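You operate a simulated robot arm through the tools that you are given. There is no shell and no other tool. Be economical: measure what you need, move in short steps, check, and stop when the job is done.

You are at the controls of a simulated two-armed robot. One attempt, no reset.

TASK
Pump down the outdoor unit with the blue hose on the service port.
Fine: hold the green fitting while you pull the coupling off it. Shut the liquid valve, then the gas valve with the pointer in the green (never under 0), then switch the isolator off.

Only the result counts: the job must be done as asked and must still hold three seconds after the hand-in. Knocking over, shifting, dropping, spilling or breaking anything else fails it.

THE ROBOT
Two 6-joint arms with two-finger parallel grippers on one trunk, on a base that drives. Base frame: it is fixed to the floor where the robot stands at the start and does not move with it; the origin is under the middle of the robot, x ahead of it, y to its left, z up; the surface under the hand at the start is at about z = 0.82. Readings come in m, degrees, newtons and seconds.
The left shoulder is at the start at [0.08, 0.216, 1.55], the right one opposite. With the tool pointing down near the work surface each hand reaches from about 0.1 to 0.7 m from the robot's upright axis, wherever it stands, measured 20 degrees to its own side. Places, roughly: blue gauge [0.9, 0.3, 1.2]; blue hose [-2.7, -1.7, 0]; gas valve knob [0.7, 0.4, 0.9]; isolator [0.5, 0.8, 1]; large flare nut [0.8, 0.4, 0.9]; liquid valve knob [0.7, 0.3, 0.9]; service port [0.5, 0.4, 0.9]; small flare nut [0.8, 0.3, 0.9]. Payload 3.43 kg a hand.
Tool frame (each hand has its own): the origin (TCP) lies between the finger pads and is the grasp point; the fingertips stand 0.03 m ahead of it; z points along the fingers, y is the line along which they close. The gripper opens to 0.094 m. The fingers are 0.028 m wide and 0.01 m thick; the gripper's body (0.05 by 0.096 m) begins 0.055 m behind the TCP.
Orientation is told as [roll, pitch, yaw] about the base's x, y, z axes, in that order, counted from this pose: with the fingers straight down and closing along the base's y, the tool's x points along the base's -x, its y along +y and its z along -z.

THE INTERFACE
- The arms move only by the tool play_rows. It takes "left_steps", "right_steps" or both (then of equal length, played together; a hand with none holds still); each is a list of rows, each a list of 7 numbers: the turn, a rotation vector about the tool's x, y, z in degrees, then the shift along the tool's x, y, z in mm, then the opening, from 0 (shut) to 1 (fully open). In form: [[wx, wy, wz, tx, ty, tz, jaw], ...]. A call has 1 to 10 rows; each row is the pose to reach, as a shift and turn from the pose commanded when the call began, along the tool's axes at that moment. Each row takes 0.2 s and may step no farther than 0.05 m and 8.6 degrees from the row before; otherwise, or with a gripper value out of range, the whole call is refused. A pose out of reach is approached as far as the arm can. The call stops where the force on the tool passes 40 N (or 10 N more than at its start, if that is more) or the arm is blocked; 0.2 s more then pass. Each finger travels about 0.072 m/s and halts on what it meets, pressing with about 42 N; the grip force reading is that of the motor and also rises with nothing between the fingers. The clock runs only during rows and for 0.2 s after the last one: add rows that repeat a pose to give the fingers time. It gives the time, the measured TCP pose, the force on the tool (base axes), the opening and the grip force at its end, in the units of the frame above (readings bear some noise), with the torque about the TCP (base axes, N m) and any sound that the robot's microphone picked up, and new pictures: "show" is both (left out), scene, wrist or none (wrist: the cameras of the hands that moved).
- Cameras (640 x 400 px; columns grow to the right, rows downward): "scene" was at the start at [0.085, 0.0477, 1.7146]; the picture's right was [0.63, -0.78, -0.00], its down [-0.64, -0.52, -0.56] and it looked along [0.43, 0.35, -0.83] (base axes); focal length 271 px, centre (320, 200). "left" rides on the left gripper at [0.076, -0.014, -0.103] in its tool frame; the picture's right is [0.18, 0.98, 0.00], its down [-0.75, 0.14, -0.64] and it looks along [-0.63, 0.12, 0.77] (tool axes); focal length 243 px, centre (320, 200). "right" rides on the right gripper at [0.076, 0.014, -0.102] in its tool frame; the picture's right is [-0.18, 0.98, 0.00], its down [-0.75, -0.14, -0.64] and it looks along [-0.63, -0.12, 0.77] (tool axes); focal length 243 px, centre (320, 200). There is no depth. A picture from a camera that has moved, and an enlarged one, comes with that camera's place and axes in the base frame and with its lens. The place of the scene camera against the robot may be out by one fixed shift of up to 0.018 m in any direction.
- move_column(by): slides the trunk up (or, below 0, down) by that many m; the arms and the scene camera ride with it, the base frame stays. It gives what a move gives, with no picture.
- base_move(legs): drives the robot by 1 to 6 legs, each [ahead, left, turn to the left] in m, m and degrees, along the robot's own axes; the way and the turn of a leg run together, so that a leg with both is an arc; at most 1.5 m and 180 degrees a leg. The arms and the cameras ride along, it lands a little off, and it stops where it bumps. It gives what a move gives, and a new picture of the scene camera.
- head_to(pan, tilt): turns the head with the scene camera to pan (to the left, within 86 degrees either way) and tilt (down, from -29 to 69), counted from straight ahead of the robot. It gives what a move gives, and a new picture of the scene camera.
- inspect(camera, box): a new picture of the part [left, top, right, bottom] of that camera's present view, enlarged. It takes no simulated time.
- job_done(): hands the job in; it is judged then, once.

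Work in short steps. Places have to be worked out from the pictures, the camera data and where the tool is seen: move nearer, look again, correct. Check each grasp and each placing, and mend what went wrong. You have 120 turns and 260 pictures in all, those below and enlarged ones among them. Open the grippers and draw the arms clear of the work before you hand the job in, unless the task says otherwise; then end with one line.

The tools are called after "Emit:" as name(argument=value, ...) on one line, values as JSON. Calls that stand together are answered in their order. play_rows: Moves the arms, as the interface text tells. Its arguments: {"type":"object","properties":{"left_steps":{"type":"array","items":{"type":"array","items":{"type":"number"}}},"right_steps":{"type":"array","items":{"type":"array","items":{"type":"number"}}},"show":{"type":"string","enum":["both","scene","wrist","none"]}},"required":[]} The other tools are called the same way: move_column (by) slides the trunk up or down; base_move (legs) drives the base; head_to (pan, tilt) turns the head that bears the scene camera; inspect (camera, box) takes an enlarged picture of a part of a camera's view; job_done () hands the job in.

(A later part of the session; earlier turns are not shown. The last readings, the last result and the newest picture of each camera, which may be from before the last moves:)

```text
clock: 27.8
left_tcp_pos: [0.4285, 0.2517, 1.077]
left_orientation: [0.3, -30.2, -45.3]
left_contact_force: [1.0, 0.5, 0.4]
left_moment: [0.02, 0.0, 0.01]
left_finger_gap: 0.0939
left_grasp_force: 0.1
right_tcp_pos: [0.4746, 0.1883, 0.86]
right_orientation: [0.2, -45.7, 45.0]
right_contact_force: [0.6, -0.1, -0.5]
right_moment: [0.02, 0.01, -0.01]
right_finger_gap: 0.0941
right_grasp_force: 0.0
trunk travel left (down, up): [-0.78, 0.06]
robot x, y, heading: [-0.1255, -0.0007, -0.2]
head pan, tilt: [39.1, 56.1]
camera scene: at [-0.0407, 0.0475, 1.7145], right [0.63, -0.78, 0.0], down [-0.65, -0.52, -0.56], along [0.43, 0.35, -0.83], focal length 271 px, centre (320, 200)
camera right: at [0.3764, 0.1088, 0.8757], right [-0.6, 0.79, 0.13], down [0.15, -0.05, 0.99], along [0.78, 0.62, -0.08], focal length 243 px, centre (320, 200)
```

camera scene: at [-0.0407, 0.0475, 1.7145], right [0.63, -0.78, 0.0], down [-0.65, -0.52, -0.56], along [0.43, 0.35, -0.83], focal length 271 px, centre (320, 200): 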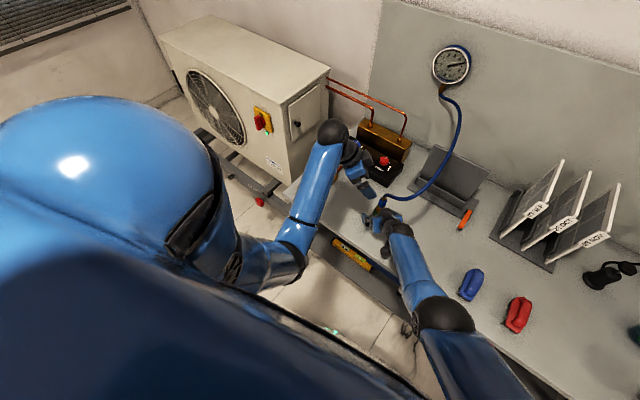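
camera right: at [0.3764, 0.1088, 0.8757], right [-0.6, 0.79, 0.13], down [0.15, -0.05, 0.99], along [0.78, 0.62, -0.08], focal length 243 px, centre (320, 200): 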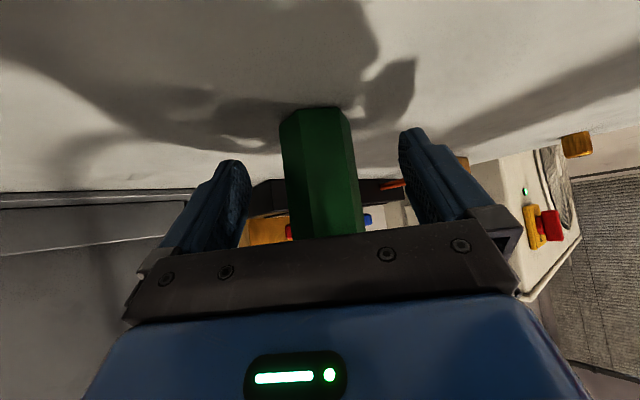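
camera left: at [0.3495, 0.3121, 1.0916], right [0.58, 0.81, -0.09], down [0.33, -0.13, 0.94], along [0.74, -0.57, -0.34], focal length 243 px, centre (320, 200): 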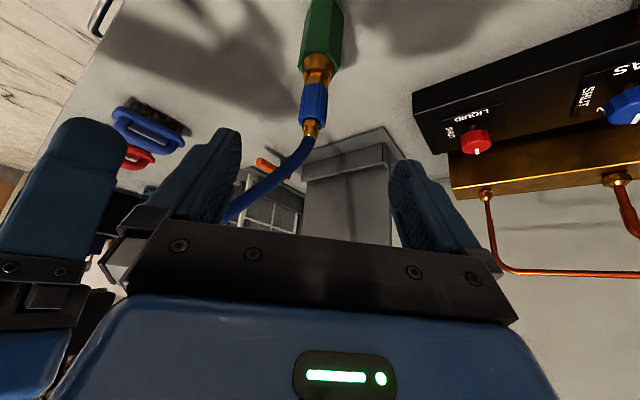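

The green is centred between the fingers (columns ≈287–352, aim 320). I close the right gripper on it.

Emit:
play_rows(right_steps=[[0, 0, 0, 0, 0, 0, 0.6], [0, 0, 0, 0, 0, 0, 0.45], [0, 0, 0, 0, 0, 0, 0.3], [0, 0, 0, 0, 0, 0, 0.2], [0, 0, 0, 0, 0, 0, 0.2]], show="wrist")

Emit:
inspect(camera="left", box=[0, 0, 640, 400])

```text
clock: 29.0
left_tcp_pos: [0.428, 0.2513, 1.0762]
left_orientation: [0.2, -30.3, -45.3]
left_contact_force: [1.0, 0.1, -0.4]
left_moment: [-0.01, -0.02, 0.02]
left_finger_gap: 0.094
left_grasp_force: 0.1
right_tcp_pos: [0.4747, 0.1884, 0.8604]
right_orientation: [0.3, -45.6, 44.9]
right_contact_force: [-0.8, -0.2, 1.6]
right_moment: [0.1, 0.05, 0.02]
right_finger_gap: 0.0424
right_grasp_force: 42.0
trunk travel left (down, up): [-0.78, 0.06]
robot x, y, heading: [-0.1278, -0.0037, 0.0]
head pan, tilt: [39.1, 56.1]
camera right: at [0.3758, 0.1084, 0.876], right [-0.6, 0.79, 0.13], down [0.15, -0.05, 0.99], along [0.78, 0.62, -0.08], focal length 243 px, centre (320, 200)
```

right: 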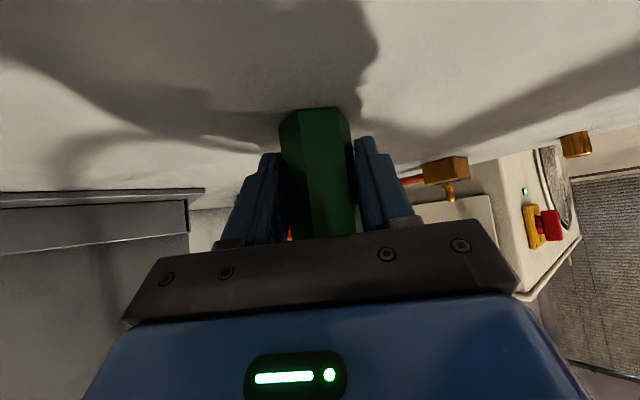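

```text
1.00 times, centred on (320, 200) of left (not enlarged: the box is as wide or as high as the picture)
camera zoom: at [0.335, 0.3239, 1.1267], right [0.58, 0.81, -0.09], down [0.33, -0.14, 0.93], along [0.74, -0.57, -0.34], focal length 243 px, centre (320, 200)
```

zoom: 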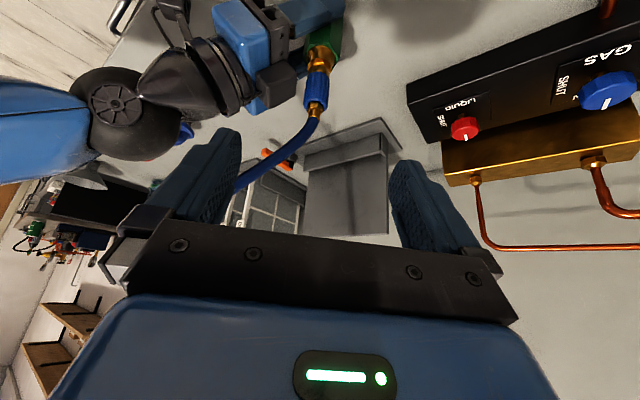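

The green is held (gap 42 mm, 42 N) and did not shift. Now I bring the left hand upright and then yaw it to +45°, so that its fingers close across the right hand's approach.

Emit:
play_rows(left_steps=[[0, 7.5, 0, -3, 12, 0, 1], [0, 15, 0, -5, 25, 0, 1], [0, 22.5, 0, -8, 38, 0, 1], [0, 30, 0, -10, 50, 1, 1]], show="none")

Emit:
play_rows(left_steps=[[0, 0, -8, 0, 0, 0, 1], [0, 0, -16, 0, 0, 0, 1], [0, 0, -24, 0, 0, 0, 1], [0, 0, -32, 0, 0, 0, 1], [0, 0, -40, 0, 0, 0, 1], [0, 0, -48, 0, 0, 0, 1], [0, 0, -56, 0, 0, 0, 1], [0, 0, -64, 0, 0, 0, 1], [0, 0, -72, 0, 0, 0, 1], [0, 0, -80, 0, 0, 0, 1]], show="both")

```text
clock: 30.0
left_tcp_pos: [0.4823, 0.2831, 1.0642]
left_orientation: [0.3, -0.1, -45.1]
left_contact_force: [0.1, 0.0, 0.3]
left_moment: [0.03, 0.0, 0.02]
left_finger_gap: 0.0939
left_grasp_force: 0.1
left hand out of reach, approached as far as the arm can: row 3, 4
right_tcp_pos: [0.4752, 0.1875, 0.8613]
right_orientation: [0.3, -45.8, 44.8]
right_contact_force: [-0.2, 2.0, 1.3]
right_moment: [0.09, 0.12, 0.0]
right_finger_gap: 0.042
right_grasp_force: 41.7
trunk travel left (down, up): [-0.78, 0.06]
robot x, y, heading: [-0.1247, 0.0014, -0.2]
head pan, tilt: [39.1, 56.1]
```

```text
clock: 32.2
left_tcp_pos: [0.4833, 0.2844, 1.065]
left_orientation: [-0.2, -0.3, 35.1]
left_contact_force: [0.6, -0.1, 0.8]
left_moment: [0.03, 0.01, 0.0]
left_finger_gap: 0.094
left_grasp_force: 0.0
right_tcp_pos: [0.4733, 0.1885, 0.8613]
right_orientation: [0.4, -45.7, 44.9]
right_contact_force: [0.4, -1.8, 2.9]
right_moment: [0.12, 0.03, 0.0]
right_finger_gap: 0.0417
right_grasp_force: 41.9
trunk travel left (down, up): [-0.78, 0.06]
robot x, y, heading: [-0.1243, -0.0024, 0.0]
head pan, tilt: [39.1, 56.1]
camera scene: at [-0.0417, 0.0465, 1.7146], right [0.63, -0.78, 0.0], down [-0.65, -0.52, -0.56], along [0.43, 0.35, -0.83], focal length 271 px, centre (320, 200)
camera left: at [0.4285, 0.2265, 1.1663], right [-0.72, 0.7, 0.0], down [0.53, 0.55, 0.65], along [0.45, 0.46, -0.76], focal length 243 px, centre (320, 200)
```

scene: 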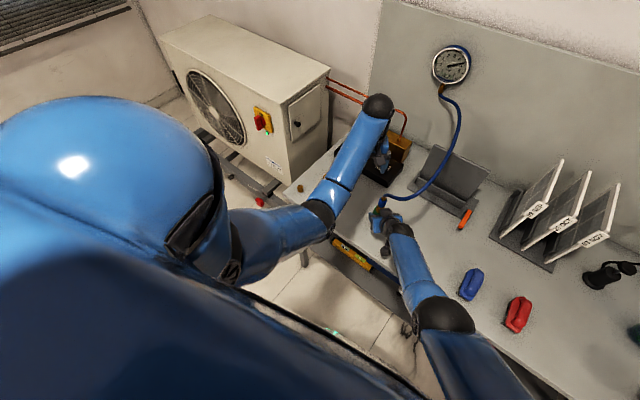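
left: 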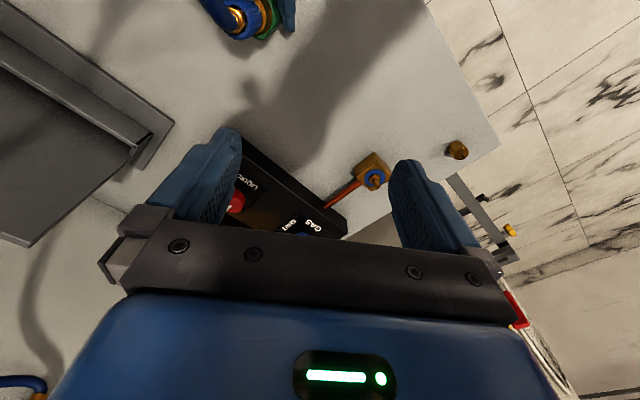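

The left hand is upright at yaw 35°. I move it over the coupling axis (about [0.484, 0.195]) at TCP z ≈ 1.04 with the jaw narrowed a bit, and check alignment.

Emit:
play_rows(left_steps=[[0, 0, 0, 17, -25, 0, 0.8], [0, 0, 0, 34, -50, 5, 0.7], [0, 0, 0, 51, -74, 15, 0.7], [0, 0, 0, 51, -74, 25, 0.7]], show="both")

Emit:
inspect(camera="right", box=[200, 80, 440, 230])

```text
clock: 33.2
left_tcp_pos: [0.4826, 0.1919, 1.0384]
left_orientation: [-0.2, -0.3, 34.9]
left_contact_force: [-0.2, -0.8, 0.0]
left_moment: [0.01, -0.01, 0.03]
left_finger_gap: 0.0658
left_grasp_force: 0.0
right_tcp_pos: [0.474, 0.1871, 0.8603]
right_orientation: [0.4, -45.8, 45.0]
right_contact_force: [-0.5, -1.1, 3.1]
right_moment: [0.13, 0.05, 0.02]
right_finger_gap: 0.0417
right_grasp_force: 41.6
trunk travel left (down, up): [-0.78, 0.06]
robot x, y, heading: [-0.1258, -0.0017, -0.1]
head pan, tilt: [39.1, 56.1]
camera scene: at [-0.042, 0.0467, 1.7146], right [0.63, -0.78, 0.0], down [-0.65, -0.52, -0.56], along [0.43, 0.35, -0.83], focal length 271 px, centre (320, 200)
camera left: at [0.4276, 0.1361, 1.1419], right [-0.71, 0.7, 0.0], down [0.53, 0.55, 0.65], along [0.45, 0.46, -0.76], focal length 243 px, centre (320, 200)
```

scene: 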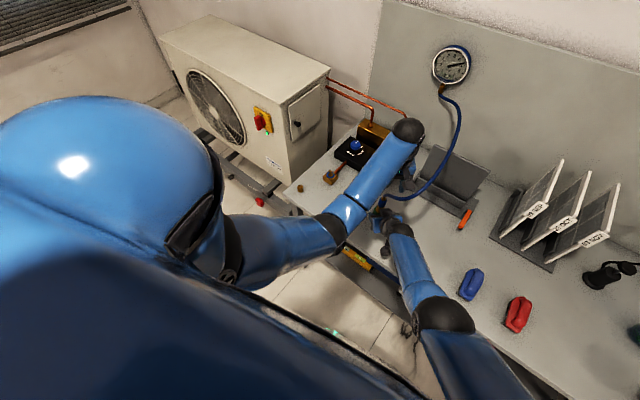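
left: 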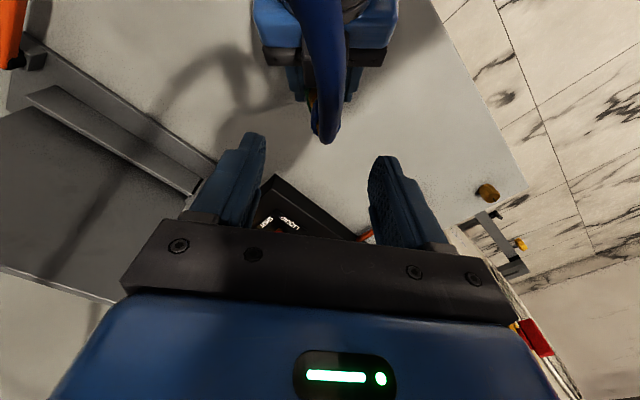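

```text
2.67 times, centred on (320, 155) of right
camera zoom: at [0.3756, 0.1082, 0.8761], right [-0.6, 0.79, 0.13], down [0.15, -0.05, 0.99], along [0.78, 0.62, -0.08], focal length 647 px, centre (320, 320)
```

zoom: 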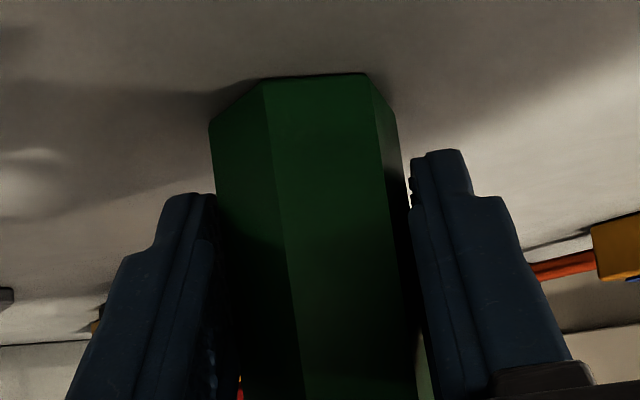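

Laterally the coupling sits on the closing centre (column ≈322). I descend 96 mm so the pads cover the blue sleeve.

Emit:
play_rows(left_steps=[[0, 0, 0, -3, 2, 20, 0.7], [0, 0, 0, -3, 2, 40, 0.7], [0, 0, 0, -3, 2, 60, 0.7], [0, 0, 0, -3, 2, 80, 0.7], [0, 0, 0, -3, 2, 96, 0.7]], show="both")

Emit:
inspect(camera="scene", box=[340, 160, 440, 250])

```text
clock: 34.4
left_tcp_pos: [0.486, 0.1948, 0.9439]
left_orientation: [-0.1, -0.2, 34.9]
left_contact_force: [-0.2, 0.1, 0.2]
left_moment: [0.01, -0.02, 0.01]
left_finger_gap: 0.0656
left_grasp_force: 0.0
right_tcp_pos: [0.4729, 0.1888, 0.8608]
right_orientation: [0.2, -45.7, 44.9]
right_contact_force: [-1.9, -0.5, 3.0]
right_moment: [0.13, 0.05, 0.08]
right_finger_gap: 0.0416
right_grasp_force: 41.8
trunk travel left (down, up): [-0.78, 0.06]
robot x, y, heading: [-0.124, -0.0042, -0.2]
head pan, tilt: [39.1, 56.1]
camera scene: at [-0.042, 0.0465, 1.7146], right [0.63, -0.78, 0.0], down [-0.64, -0.52, -0.56], along [0.43, 0.35, -0.83], focal length 271 px, centre (320, 200)
camera left: at [0.4308, 0.1385, 1.0456], right [-0.71, 0.7, 0.0], down [0.53, 0.55, 0.65], along [0.45, 0.46, -0.76], focal length 243 px, centre (320, 200)
```

scene: 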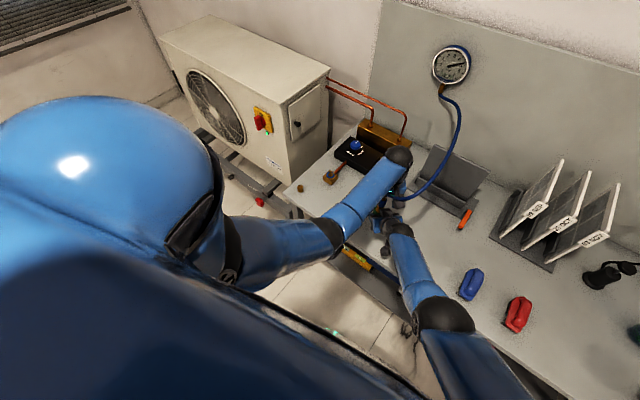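
left: 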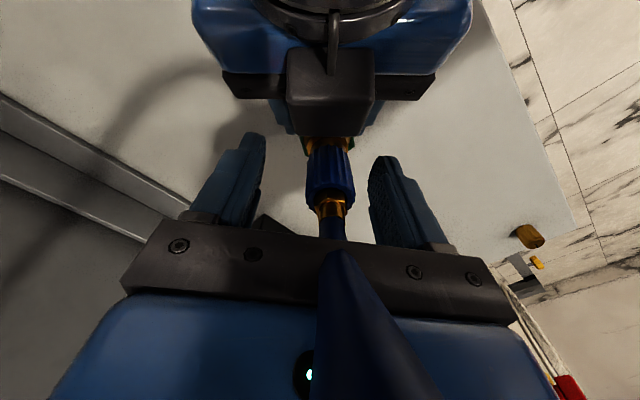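

```text
4.44 times, centred on (390, 205) of scene
camera zoom: at [-0.042, 0.0465, 1.7146], right [0.63, -0.78, 0.0], down [-0.64, -0.52, -0.56], along [0.43, 0.35, -0.83], focal length 1204 px, centre (9, 178)
```

zoom: 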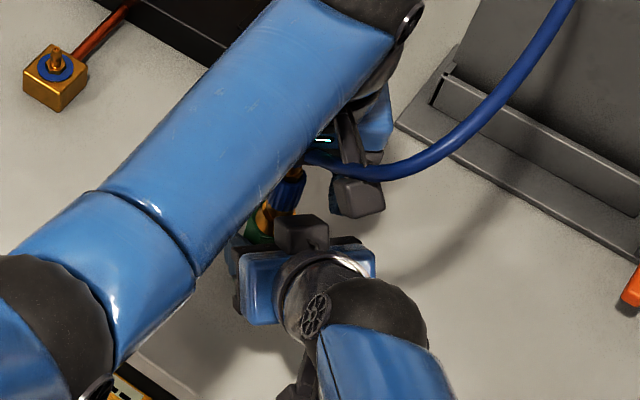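

The sleeve sits about 6 mm to the +y_tool side of centre. I shift 5 mm that way and close on the sleeve.

Emit:
play_rows(left_steps=[[0, 0, 0, 0, 3, 0, 0.7], [0, 0, 0, 0, 5, 0, 0.6], [0, 0, 0, 0, 5, 0, 0.4], [0, 0, 0, 0, 5, 0, 0.25], [0, 0, 0, 0, 5, 0, 0.1], [0, 0, 0, 0, 5, 0, 0.1]], show="wrist")

```text
clock: 35.8
left_tcp_pos: [0.4824, 0.1979, 0.944]
left_orientation: [-0.1, -0.4, 34.9]
left_contact_force: [-1.5, -4.4, 1.4]
left_moment: [-0.42, -0.11, -0.03]
left_finger_gap: 0.023
left_grasp_force: 41.9
right_tcp_pos: [0.474, 0.1876, 0.8605]
right_orientation: [0.3, -45.7, 44.9]
right_contact_force: [0.1, 4.3, 0.2]
right_moment: [0.0, 0.27, 0.05]
right_finger_gap: 0.0416
right_grasp_force: 41.9
trunk travel left (down, up): [-0.78, 0.06]
robot x, y, heading: [-0.1263, -0.0014, -0.1]
head pan, tilt: [39.1, 56.1]
camera left: at [0.4282, 0.142, 1.0454], right [-0.71, 0.7, 0.0], down [0.53, 0.55, 0.65], along [0.46, 0.46, -0.76], focal length 243 px, centre (320, 200)
```

left: 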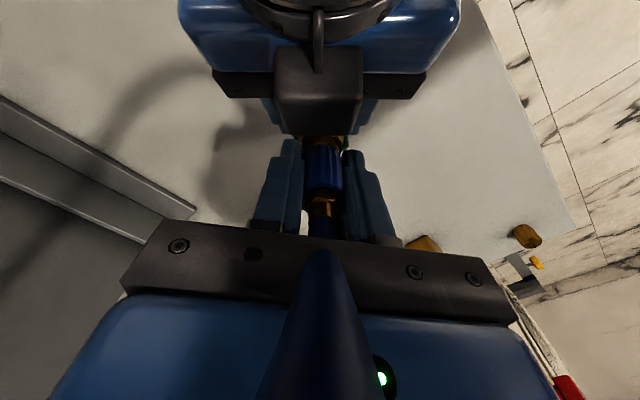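

Both grips are firm (sleeve gap 23 mm). I pull the coupling straight up.

Emit:
play_rows(left_steps=[[0, 0, 0, 0, 0, -4, 0.1], [0, 0, 0, 0, 0, -8, 0.1], [0, 0, 0, 0, 0, -13, 0.1], [0, 0, 0, 0, 0, -18, 0.1], [0, 0, 0, 0, 0, -24, 0.1], [0, 0, 0, 0, 0, -30, 0.1], [0, 0, 0, 0, 0, -38, 0.1]], show="both")

```text
clock: 37.4
left_tcp_pos: [0.4816, 0.2008, 0.9819]
left_orientation: [-0.1, -0.3, 34.9]
left_contact_force: [-0.3, 0.3, -1.2]
left_moment: [0.02, 0.01, 0.02]
left_finger_gap: 0.023
left_grasp_force: 41.9
right_tcp_pos: [0.4741, 0.1883, 0.8599]
right_orientation: [0.2, -45.6, 44.9]
right_contact_force: [1.1, 1.0, 2.9]
right_moment: [0.17, -0.04, -0.05]
right_finger_gap: 0.0412
right_grasp_force: 41.7
trunk travel left (down, up): [-0.78, 0.06]
robot x, y, heading: [-0.1252, -0.0018, -0.1]
head pan, tilt: [39.1, 56.1]
camera scene: at [-0.0415, 0.0469, 1.7146], right [0.63, -0.78, 0.0], down [-0.65, -0.52, -0.56], along [0.43, 0.35, -0.83], focal length 271 px, centre (320, 200)
camera left: at [0.4276, 0.1439, 1.0833], right [-0.71, 0.7, 0.0], down [0.53, 0.55, 0.65], along [0.45, 0.46, -0.76], focal length 243 px, centre (320, 200)
```

scene: 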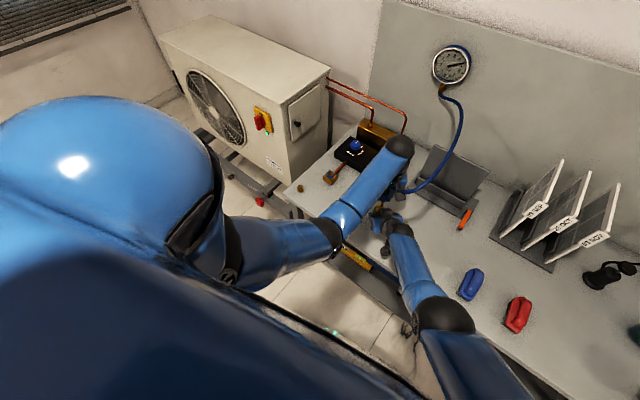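
left: 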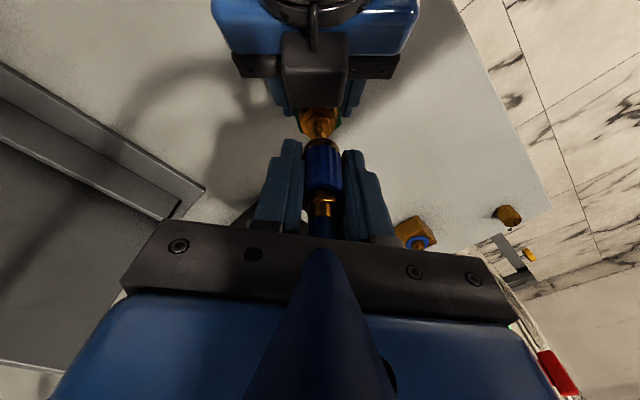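

The coupling is off and the green stayed put. I lift the coupling further while the right hand opens, then the right hand backs out.

Emit:
play_rows(left_steps=[[0, 0, 0, 0, 0, -15, 0.1], [0, 0, 0, 0, 0, -30, 0.1], [0, 0, 0, 0, 0, -40, 0.1], [0, 0, 0, 0, 0, -40, 0.1]], right_steps=[[0, 0, 0, 0, 0, 0, 0.5], [0, 0, 0, 0, 0, 0, 0.7], [0, 0, 0, 0, 0, 0, 0.9], [0, 0, 0, 0, 0, 0, 1]], show="none")

Emit:
play_rows(right_steps=[[0, 0, 0, 0, 0, -15, 1], [0, 0, 0, 0, 0, -40, 1], [0, 0, 0, 0, 0, -65, 1], [0, 0, 0, 0, 0, -90, 1], [0, 0, 0, 0, 0, -115, 1], [0, 0, 0, 0, -25, -130, 1], [0, 0, 0, 0, -60, -135, 1]], show="both")

```text
clock: 38.4
left_tcp_pos: [0.4818, 0.2004, 1.0215]
left_orientation: [-0.1, -0.4, 34.9]
left_contact_force: [-0.4, -0.4, -0.8]
left_moment: [0.01, 0.0, -0.02]
left_finger_gap: 0.0233
left_grasp_force: 41.9
right_tcp_pos: [0.475, 0.188, 0.8588]
right_orientation: [0.2, -45.7, 44.9]
right_contact_force: [-0.4, 0.1, 0.5]
right_moment: [-0.01, 0.01, -0.04]
right_finger_gap: 0.0939
right_grasp_force: 0.0
trunk travel left (down, up): [-0.78, 0.06]
robot x, y, heading: [-0.1273, 0.0023, -0.1]
head pan, tilt: [39.1, 56.1]
```

```text
clock: 40.0
left_tcp_pos: [0.4834, 0.2009, 1.0206]
left_orientation: [-0.2, -0.2, 34.9]
left_contact_force: [-0.4, 0.2, -0.5]
left_moment: [-0.01, 0.02, 0.02]
left_finger_gap: 0.0231
left_grasp_force: 42.0
right_tcp_pos: [0.4473, 0.0772, 0.9534]
right_orientation: [0.5, -45.6, 44.8]
right_contact_force: [0.2, 0.4, 0.3]
right_moment: [0.01, 0.03, 0.05]
right_finger_gap: 0.0943
right_grasp_force: 0.0
trunk travel left (down, up): [-0.78, 0.06]
robot x, y, heading: [-0.1277, -0.0017, -0.1]
head pan, tilt: [39.1, 56.1]
camera scene: at [-0.0395, 0.046, 1.7145], right [0.63, -0.78, 0.0], down [-0.65, -0.52, -0.56], along [0.43, 0.35, -0.83], focal length 271 px, centre (320, 200)
camera right: at [0.3497, -0.0036, 0.9695], right [-0.61, 0.78, 0.14], down [0.15, -0.06, 0.99], along [0.78, 0.62, -0.08], focal length 243 px, centre (320, 200)
```

scene: 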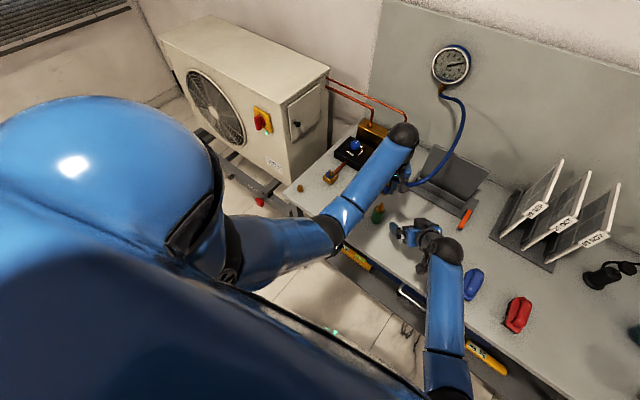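
right: 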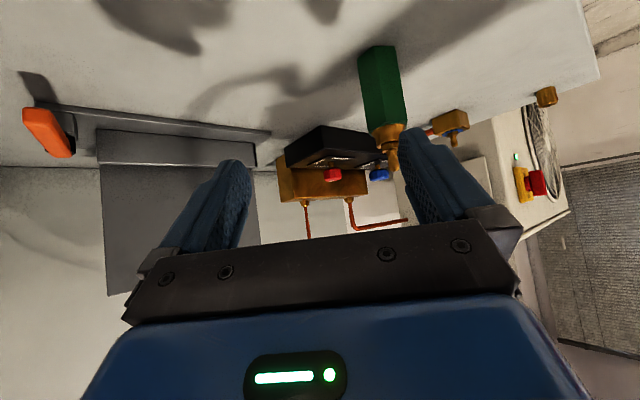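

The green stand is upright and free. The service port stub is at roughly [0.514, 0.435, 0.878]. I carry the coupling at z ≈ 1.02 to about 0.1 m short of the port to measure it better.

Emit:
play_rows(left_steps=[[0, 0, 0, -20, 25, -5, 0.1], [0, 0, 0, -40, 51, -5, 0.1], [0, 0, 0, -60, 77, -5, 0.1], [0, 0, 0, -80, 102, -5, 0.1]], show="both")

Emit:
inspect(camera="left", box=[230, 80, 430, 220])

Emit:
inspect(camera="right", box=[330, 60, 530, 190])

Emit:
inspect(camera="scene", box=[300, 130, 420, 220])

```text
clock: 41.0
left_tcp_pos: [0.4888, 0.3301, 1.0237]
left_orientation: [-0.2, -0.3, 34.9]
left_contact_force: [-0.6, -0.7, -1.2]
left_moment: [-0.01, -0.02, -0.01]
left_finger_gap: 0.0233
left_grasp_force: 41.9
right_tcp_pos: [0.4477, 0.0782, 0.9537]
right_orientation: [0.2, -45.7, 44.8]
right_contact_force: [0.3, 0.3, -0.2]
right_moment: [0.01, 0.05, -0.02]
right_finger_gap: 0.0941
right_grasp_force: 0.0
trunk travel left (down, up): [-0.78, 0.06]
robot x, y, heading: [-0.1276, -0.0022, -0.1]
head pan, tilt: [39.1, 56.1]
camera scene: at [-0.0414, 0.0482, 1.7145], right [0.63, -0.78, 0.0], down [-0.65, -0.52, -0.56], along [0.43, 0.35, -0.83], focal length 271 px, centre (320, 200)
camera left: at [0.4343, 0.2733, 1.1254], right [-0.71, 0.7, 0.0], down [0.53, 0.55, 0.65], along [0.45, 0.46, -0.76], focal length 243 px, centre (320, 200)
```

scene: 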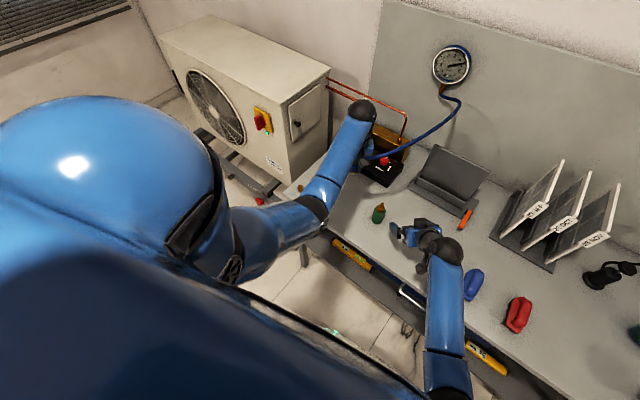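
left: 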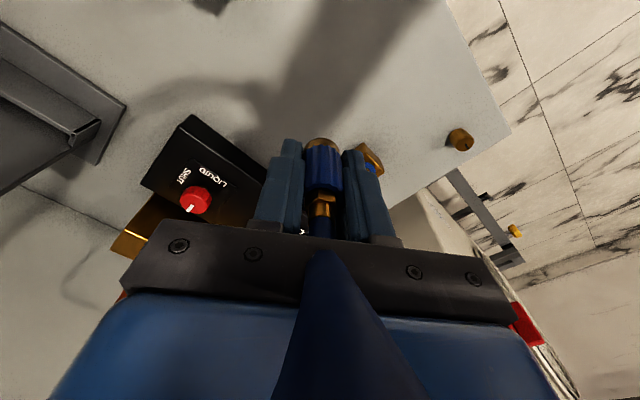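

```text
2.86 times, centred on (330, 150) of left
camera zoom: at [0.4343, 0.2733, 1.1254], right [-0.71, 0.7, 0.0], down [0.53, 0.55, 0.65], along [0.45, 0.46, -0.76], focal length 693 px, centre (291, 343)
```

zoom: 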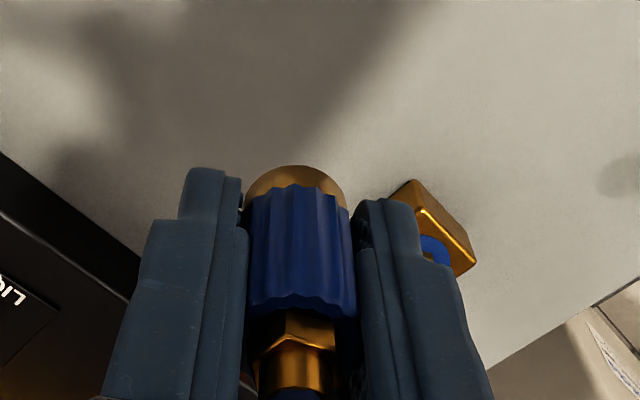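

```text
3.08 times, centred on (430, 125) of right
camera zoom: at [0.3486, -0.0023, 0.9699], right [-0.6, 0.78, 0.13], down [0.15, -0.05, 0.99], along [0.78, 0.62, -0.08], focal length 746 px, centre (-18, 431)
```

zoom: 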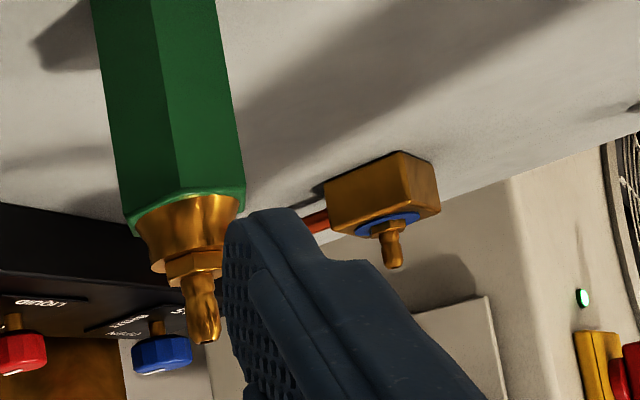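

```text
4.44 times, centred on (360, 175) of scene
camera zoom: at [-0.0414, 0.0482, 1.7145], right [0.63, -0.78, 0.0], down [-0.65, -0.52, -0.56], along [0.43, 0.35, -0.83], focal length 1204 px, centre (142, 311)
```

zoom: 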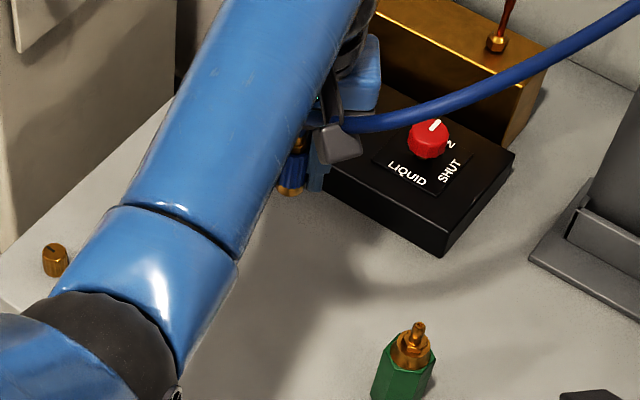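

Fresh views put the port nipple near [0.518, 0.443], tip z ≈ 0.875. I move the coupling over it at z ≈ 1.0 and use both wrist cameras to align.

Emit:
play_rows(left_steps=[[0, 0, 0, -25, 20, 0, 0.1], [0, 0, 0, -50, 40, 5, 0.1], [0, 0, 0, -75, 60, 12, 0.1], [0, 0, 0, -87, 75, 22, 0.1], [0, 0, 0, -87, 75, 22, 0.1]], show="none")

Emit:
inspect(camera="left", box=[230, 80, 430, 220])

Emit:
inspect(camera="right", box=[370, 70, 530, 190])

```text
clock: 42.2
left_tcp_pos: [0.5166, 0.4406, 1.0052]
left_orientation: [0.0, -0.2, 34.9]
left_contact_force: [-0.3, 0.0, -1.2]
left_moment: [-0.04, -0.01, 0.0]
left_finger_gap: 0.0231
left_grasp_force: 41.9
right_tcp_pos: [0.447, 0.0774, 0.9537]
right_orientation: [0.3, -45.7, 45.0]
right_contact_force: [0.0, -0.9, -0.6]
right_moment: [-0.01, 0.02, -0.05]
right_finger_gap: 0.0939
right_grasp_force: 0.1
trunk travel left (down, up): [-0.78, 0.06]
robot x, y, heading: [-0.1288, 0.0029, -0.4]
head pan, tilt: [39.1, 56.1]
```

```text
2.86 times, centred on (330, 150) of left
camera zoom: at [0.4618, 0.3842, 1.1065], right [-0.71, 0.7, 0.0], down [0.53, 0.55, 0.65], along [0.45, 0.46, -0.76], focal length 693 px, centre (291, 343)
```

zoom: 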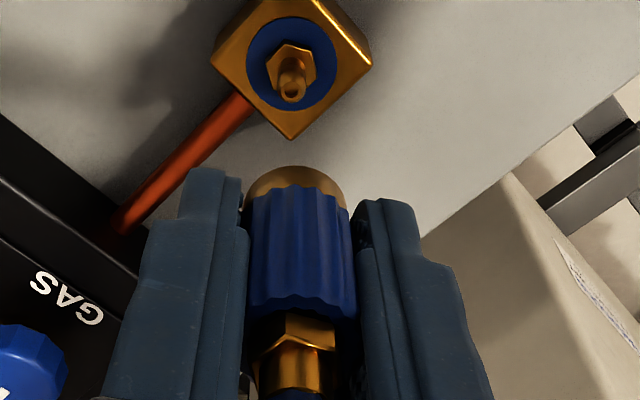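

```text
3.33 times, centred on (450, 130) of right
camera zoom: at [0.3487, -0.003, 0.9699], right [-0.6, 0.78, 0.14], down [0.15, -0.05, 0.99], along [0.78, 0.62, -0.08], focal length 809 px, centre (-113, 433)
```

zoom: 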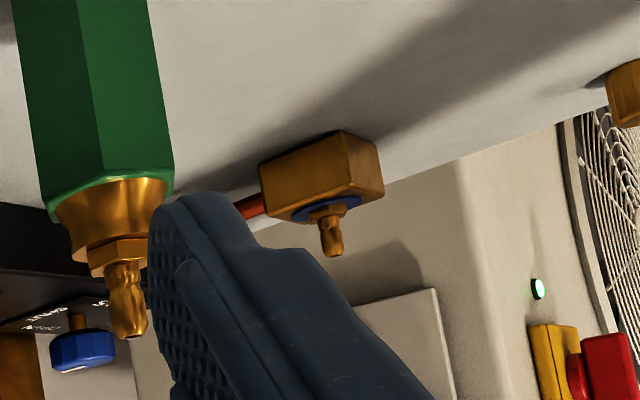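

The left view shows the nipple laterally in line with the coupling; fore-aft it needs about 6 mm more. I shift and descend to 2–3 cm above the nipple, then look again.

Emit:
play_rows(left_steps=[[0, 0, 0, -6, 0, 10, 0.1], [0, 0, 0, -6, 0, 25, 0.1], [0, 0, 0, -6, 0, 40, 0.1], [0, 0, 0, -6, 0, 40, 0.1]], show="none")

Emit:
inspect(camera="left", box=[230, 80, 430, 220])

Emit:
inspect(camera="right", box=[370, 70, 530, 190])

```text
clock: 43.2
left_tcp_pos: [0.5224, 0.4446, 0.9651]
left_orientation: [-0.1, -0.3, 34.9]
left_contact_force: [-0.9, -0.1, -1.4]
left_moment: [-0.02, 0.02, 0.01]
left_finger_gap: 0.023
left_grasp_force: 41.9
right_tcp_pos: [0.447, 0.078, 0.9537]
right_orientation: [0.3, -45.6, 44.9]
right_contact_force: [0.7, 0.5, 0.0]
right_moment: [0.0, -0.01, -0.04]
right_finger_gap: 0.094
right_grasp_force: 0.0
trunk travel left (down, up): [-0.78, 0.06]
robot x, y, heading: [-0.1254, -0.001, -0.2]
head pan, tilt: [39.1, 56.1]
```

```text
2.86 times, centred on (330, 150) of left
camera zoom: at [0.4679, 0.3884, 1.0665], right [-0.71, 0.7, 0.0], down [0.53, 0.55, 0.65], along [0.45, 0.46, -0.76], focal length 693 px, centre (291, 343)
```

zoom: 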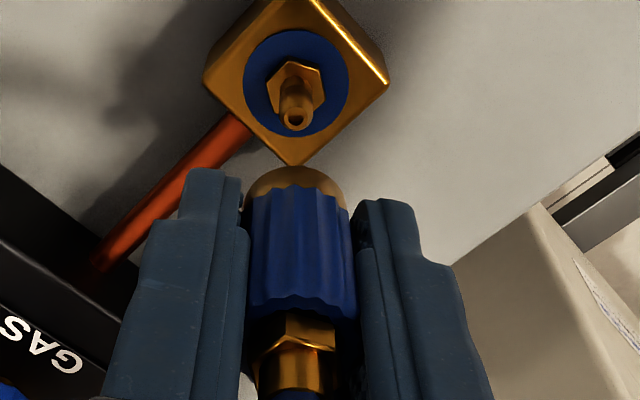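

```text
3.33 times, centred on (450, 130) of right
camera zoom: at [0.3488, -0.0029, 0.9698], right [-0.6, 0.78, 0.14], down [0.15, -0.05, 0.99], along [0.78, 0.62, -0.08], focal length 809 px, centre (-113, 433)
```

zoom: 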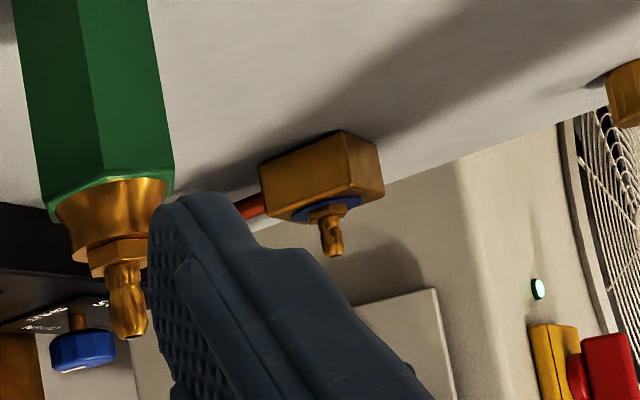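

Lateral alignment looks right from the left camera. For the other direction I turn the right hand by 20° so its camera sees the coupling above the port between its fingers.

Emit:
play_rows(right_steps=[[-5, 0, -5, 0, -10, 0, 1], [-10, 0, -9.5, 0, -20, 0, 1], [-14.3, 0, -14, 0, -30, 0, 1]], show="wrist")

```text
clock: 44.0
left_tcp_pos: [0.522, 0.4445, 0.9645]
left_orientation: [-0.1, -0.2, 34.8]
left_contact_force: [-0.3, 0.9, -0.7]
left_moment: [0.02, -0.01, 0.01]
left_finger_gap: 0.0232
left_grasp_force: 41.8
right_tcp_pos: [0.4695, 0.0564, 0.9524]
right_orientation: [0.2, -45.8, 65.0]
right_contact_force: [-0.1, 0.0, -0.7]
right_moment: [0.0, -0.02, 0.02]
right_finger_gap: 0.0941
right_grasp_force: 0.0
trunk travel left (down, up): [-0.78, 0.06]
robot x, y, heading: [-0.1277, -0.0013, 0.2]
head pan, tilt: [39.1, 56.1]
camera right: at [0.4049, -0.0538, 0.9692], right [-0.84, 0.53, 0.13], down [0.16, 0.0, 0.99], along [0.52, 0.85, -0.08], focal length 243 px, centre (320, 200)
```

right: 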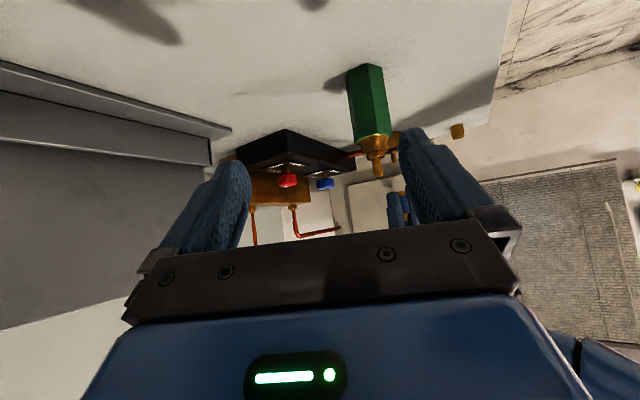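

The port is hidden behind the green and the finger. I shift the right hand 60 mm sideways to open the line of sight.

Emit:
play_rows(right_steps=[[0, 0, 0, 0, 30, 0, 1], [0, 0, 0, 0, 60, 0, 1], [0, 0, 0, 0, 60, 0, 1]], show="none")

Emit:
inspect(camera="right", box=[290, 90, 450, 250])

```text
clock: 44.8
left_tcp_pos: [0.5223, 0.4449, 0.9646]
left_orientation: [-0.1, -0.2, 34.8]
left_contact_force: [-0.5, 0.2, -0.7]
left_moment: [-0.02, 0.0, 0.0]
left_finger_gap: 0.0231
left_grasp_force: 42.0
right_tcp_pos: [0.4127, 0.0813, 0.9537]
right_orientation: [0.2, -45.8, 64.8]
right_contact_force: [1.0, 0.2, 0.0]
right_moment: [-0.01, -0.01, -0.02]
right_finger_gap: 0.0942
right_grasp_force: 0.2
trunk travel left (down, up): [-0.78, 0.06]
robot x, y, heading: [-0.1292, 0.0005, -0.2]
head pan, tilt: [39.1, 56.1]
```

```text
2.50 times, centred on (370, 170) of right
camera zoom: at [0.3487, -0.0285, 0.9693], right [-0.84, 0.53, 0.13], down [0.16, 0.0, 0.99], along [0.52, 0.85, -0.08], focal length 606 px, centre (195, 275)
```

zoom: 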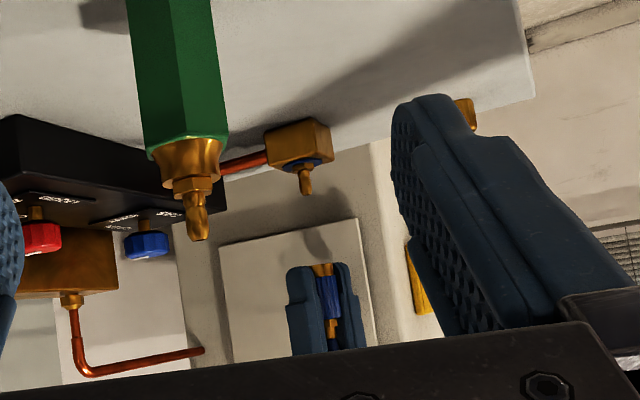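

The right view shows the coupling about 5 mm to the right of the nipple's axis, while the left view shows them in line, so there's a fore-aft error I need to pin down. I check the scene camera for a third line of sight.

Emit:
inspect(camera="scene", box=[290, 110, 390, 210])

Emit:
inspect(camera="right", box=[380, 140, 440, 200])

```text
4.00 times, centred on (340, 160) of scene
camera zoom: at [-0.0404, 0.0468, 1.7145], right [0.63, -0.78, 0.0], down [-0.65, -0.52, -0.56], along [0.43, 0.35, -0.83], focal length 1083 px, centre (240, 360)
```

zoom: 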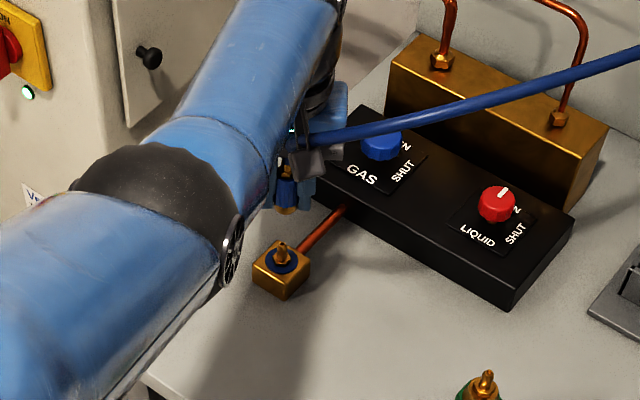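

```text
6.67 times, centred on (410, 170) of right
camera zoom: at [0.3487, -0.0285, 0.9693], right [-0.84, 0.53, 0.13], down [0.16, 0.0, 0.99], along [0.52, 0.85, -0.08], focal length 1618 px, centre (-280, 400)
```

zoom: 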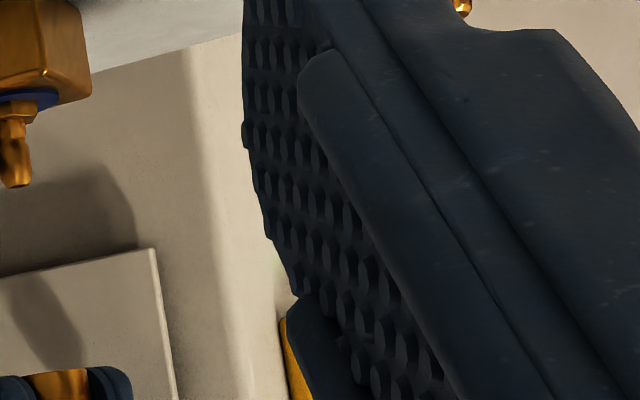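

The scene agrees with the left view. Redoing the heights shows the coupling sits ~8 mm behind the TCP in the grip, so the hand must go about 10 mm further forward. I shift and re-check in the right view.

Emit:
play_rows(left_steps=[[0, 0, 0, -5, 0, 0, 0.1], [0, 0, 0, -10, 1, 0, 0.1], [0, 0, 0, -10, 1, 0, 0.1]], show="none")

Emit:
inspect(camera="right", box=[330, 120, 410, 230])

Emit:
inspect(camera="left", box=[260, 90, 380, 210])

Emit:
inspect(camera="scene", box=[320, 130, 380, 190])

```text
clock: 45.6
left_tcp_pos: [0.5305, 0.4504, 0.9652]
left_orientation: [-0.1, -0.3, 34.9]
left_contact_force: [-0.5, -0.1, -2.2]
left_moment: [-0.03, -0.01, 0.02]
left_finger_gap: 0.0233
left_grasp_force: 42.5
right_tcp_pos: [0.4134, 0.0811, 0.954]
right_orientation: [0.1, -45.8, 64.9]
right_contact_force: [-0.2, -0.6, -0.2]
right_moment: [0.03, 0.05, -0.02]
right_finger_gap: 0.0938
right_grasp_force: 0.1
trunk travel left (down, up): [-0.78, 0.06]
robot x, y, heading: [-0.1282, -0.0024, 0.0]
head pan, tilt: [39.1, 56.1]
```

```text
3.64 times, centred on (370, 175) of right
camera zoom: at [0.3488, -0.0285, 0.9694], right [-0.84, 0.53, 0.13], down [0.16, 0.0, 0.99], along [0.52, 0.85, -0.08], focal length 882 px, centre (138, 291)
```

zoom: 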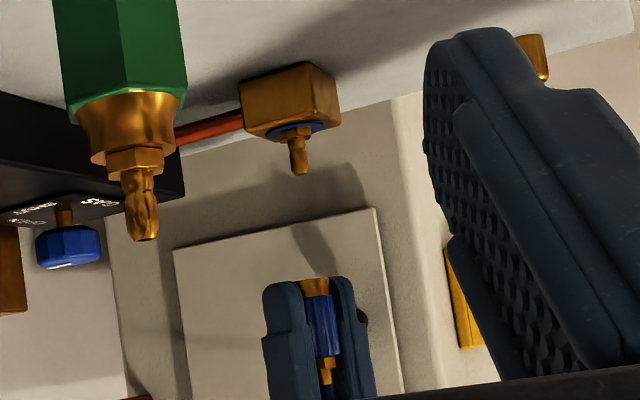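

```text
3.33 times, centred on (320, 150) of left
camera zoom: at [0.4764, 0.3943, 1.0671], right [-0.71, 0.7, 0.0], down [0.53, 0.55, 0.65], along [0.45, 0.46, -0.76], focal length 809 px, centre (320, 367)
```

zoom: 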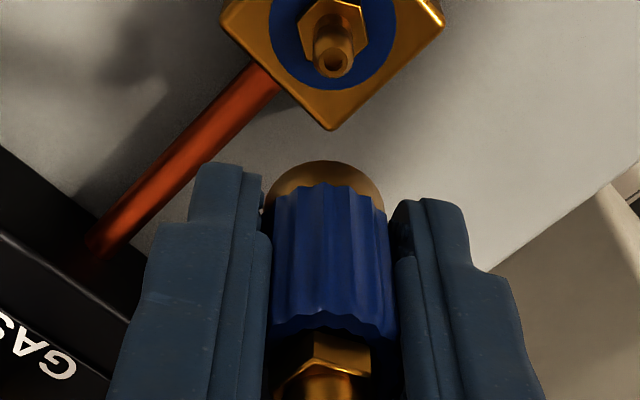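

```text
6.67 times, centred on (350, 160) of scene
camera zoom: at [-0.0408, 0.0469, 1.7145], right [0.63, -0.78, 0.0], down [-0.65, -0.52, -0.56], along [0.43, 0.35, -0.83], focal length 1805 px, centre (120, 467)
```

zoom: 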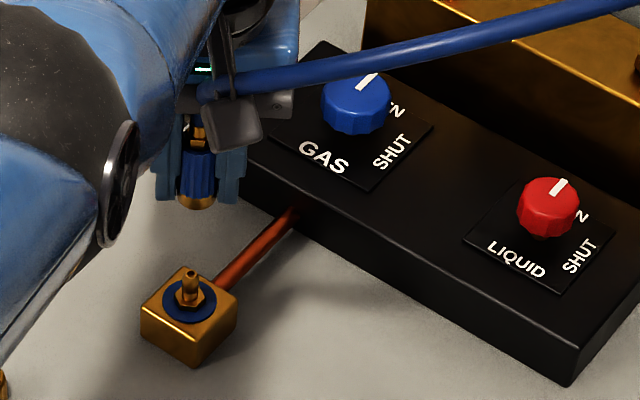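

Now all three views agree to within ~1–2 mm. I shift 1.5 mm and descend to just above the nipple.

Emit:
play_rows(left_steps=[[0, 0, 0, 0, 1.5, 15, 0.1], [0, 0, 0, 0, 1.5, 30, 0.1], [0, 0, 0, 0, 1.5, 45, 0.1], [0, 0, 0, 0, 1.5, 52, 0.1], [0, 0, 0, 0, 1.5, 52, 0.1]], show="none")

Emit:
inspect(camera="right", box=[340, 120, 410, 200])

Emit:
inspect(camera="left", box=[260, 90, 380, 210])

Emit:
inspect(camera="scene", box=[320, 130, 380, 190])

```text
clock: 46.8
left_tcp_pos: [0.5138, 0.4465, 0.9225]
left_orientation: [-0.1, -0.2, 34.9]
left_contact_force: [-0.7, 0.1, -0.8]
left_moment: [0.0, 0.01, 0.0]
left_finger_gap: 0.0227
left_grasp_force: 41.6
left hand out of reach, approached as far as the arm can: row 1, 2, 3, 4, 5
right_tcp_pos: [0.4138, 0.0818, 0.953]
right_orientation: [0.2, -45.9, 64.9]
right_contact_force: [-0.5, 1.2, -0.5]
right_moment: [0.01, 0.0, 0.02]
right_finger_gap: 0.0938
right_grasp_force: 0.0
trunk travel left (down, up): [-0.78, 0.06]
robot x, y, heading: [-0.1294, -0.0003, 0.0]
head pan, tilt: [39.1, 56.1]
```

```text
5.00 times, centred on (375, 160) of right
camera zoom: at [0.3486, -0.0284, 0.9695], right [-0.84, 0.53, 0.13], down [0.16, 0.0, 0.99], along [0.52, 0.85, -0.08], focal length 1213 px, centre (45, 400)
```

zoom: 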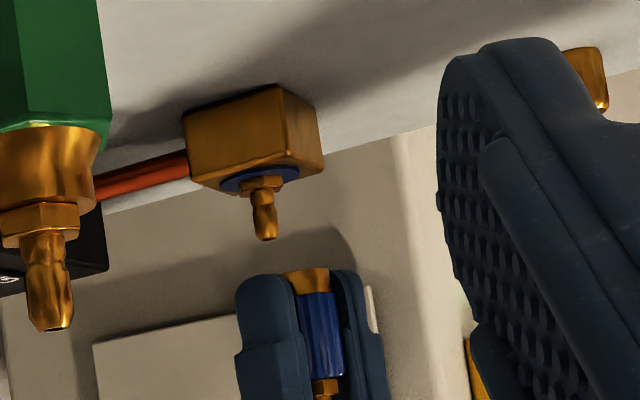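

```text
3.33 times, centred on (320, 150) of left
camera zoom: at [0.4585, 0.3902, 1.0241], right [-0.71, 0.7, 0.0], down [0.53, 0.55, 0.65], along [0.45, 0.46, -0.76], focal length 809 px, centre (320, 367)
```

zoom: 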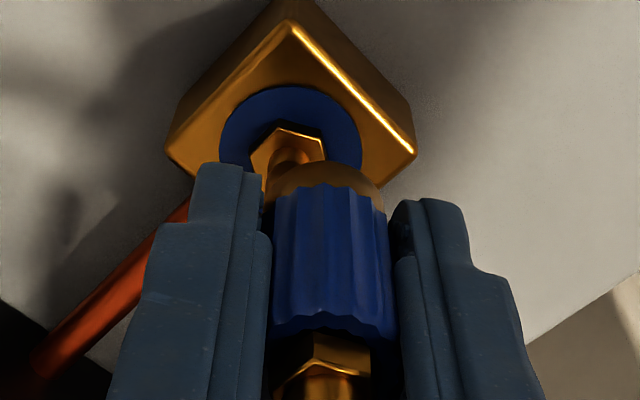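

```text
6.67 times, centred on (350, 160) of scene
camera zoom: at [-0.041, 0.0471, 1.7146], right [0.63, -0.78, 0.0], down [-0.65, -0.52, -0.56], along [0.43, 0.35, -0.83], focal length 1805 px, centre (120, 467)
```

zoom: 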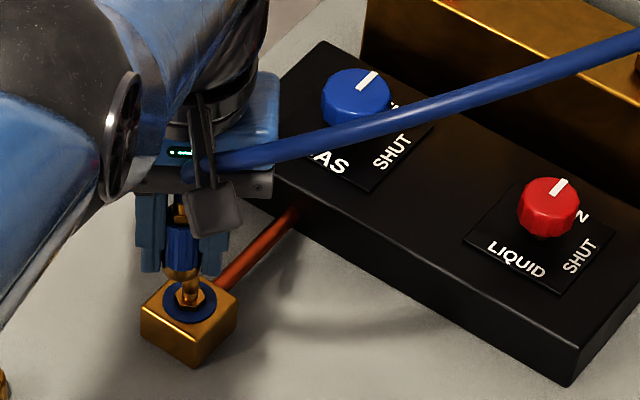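

The left arm hit its reach limit (the port is ~0.78 m from the axis). I raise the coupling clear, draw the right hand aside, and then drive the base 0.10 m forward.

Emit:
play_rows(left_steps=[[0, 0, 0, 5, 0, -20, 0.1], [0, 0, 0, 20, 0, -40, 0.1], [0, 0, 0, 40, 0, -60, 0.1], [0, 0, 0, 40, 0, -60, 0.1]], right_steps=[[0, 0, 0, 0, -10, -25, 1], [0, 0, 0, 0, -20, -50, 1], [0, 0, 0, 0, -30, -75, 1], [0, 0, 0, 0, -30, -90, 1]], show="none")

Emit:
base_move(legs=[[0.1, 0, 0]])

```text
clock: 47.8
left_tcp_pos: [0.5289, 0.4437, 0.9542]
left_orientation: [0.0, -0.2, 35.0]
left_contact_force: [0.5, 0.2, -1.1]
left_moment: [-0.02, -0.03, 0.03]
left_finger_gap: 0.0231
left_grasp_force: 41.7
left hand out of reach, approached as far as the arm can: row 1, 2, 3, 4
right_tcp_pos: [0.415, 0.0105, 1.0179]
right_orientation: [0.2, -45.7, 64.9]
right_contact_force: [0.2, -0.5, 0.4]
right_moment: [0.01, 0.0, -0.01]
right_finger_gap: 0.0942
right_grasp_force: 0.1
trunk travel left (down, up): [-0.78, 0.06]
robot x, y, heading: [-0.1234, 0.0022, 0.1]
head pan, tilt: [39.1, 56.1]
```

```text
clock: 49.0
left_tcp_pos: [0.622, 0.4424, 0.9589]
left_orientation: [-0.3, -0.6, 34.8]
left_contact_force: [-0.6, 0.0, -1.0]
left_moment: [0.0, -0.07, -0.02]
left_finger_gap: 0.0232
left_grasp_force: 41.8
right_tcp_pos: [0.5103, 0.0097, 1.0209]
right_orientation: [-0.2, -45.9, 65.1]
right_contact_force: [-0.4, -0.5, -0.5]
right_moment: [-0.02, -0.01, -0.02]
right_finger_gap: 0.0942
right_grasp_force: 0.2
trunk travel left (down, up): [-0.78, 0.06]
robot x, y, heading: [-0.0289, 0.0014, -0.4]
head pan, tilt: [39.1, 56.1]
camera scene: at [0.0473, 0.0463, 1.7153], right [0.63, -0.78, 0.0], down [-0.64, -0.52, -0.56], along [0.44, 0.35, -0.83], focal length 271 px, centre (320, 200)
```

scene: 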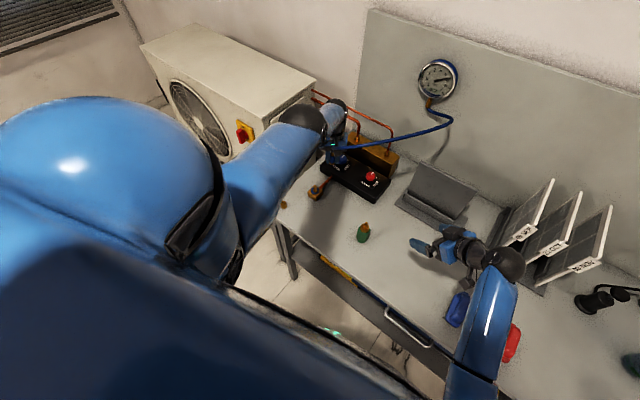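

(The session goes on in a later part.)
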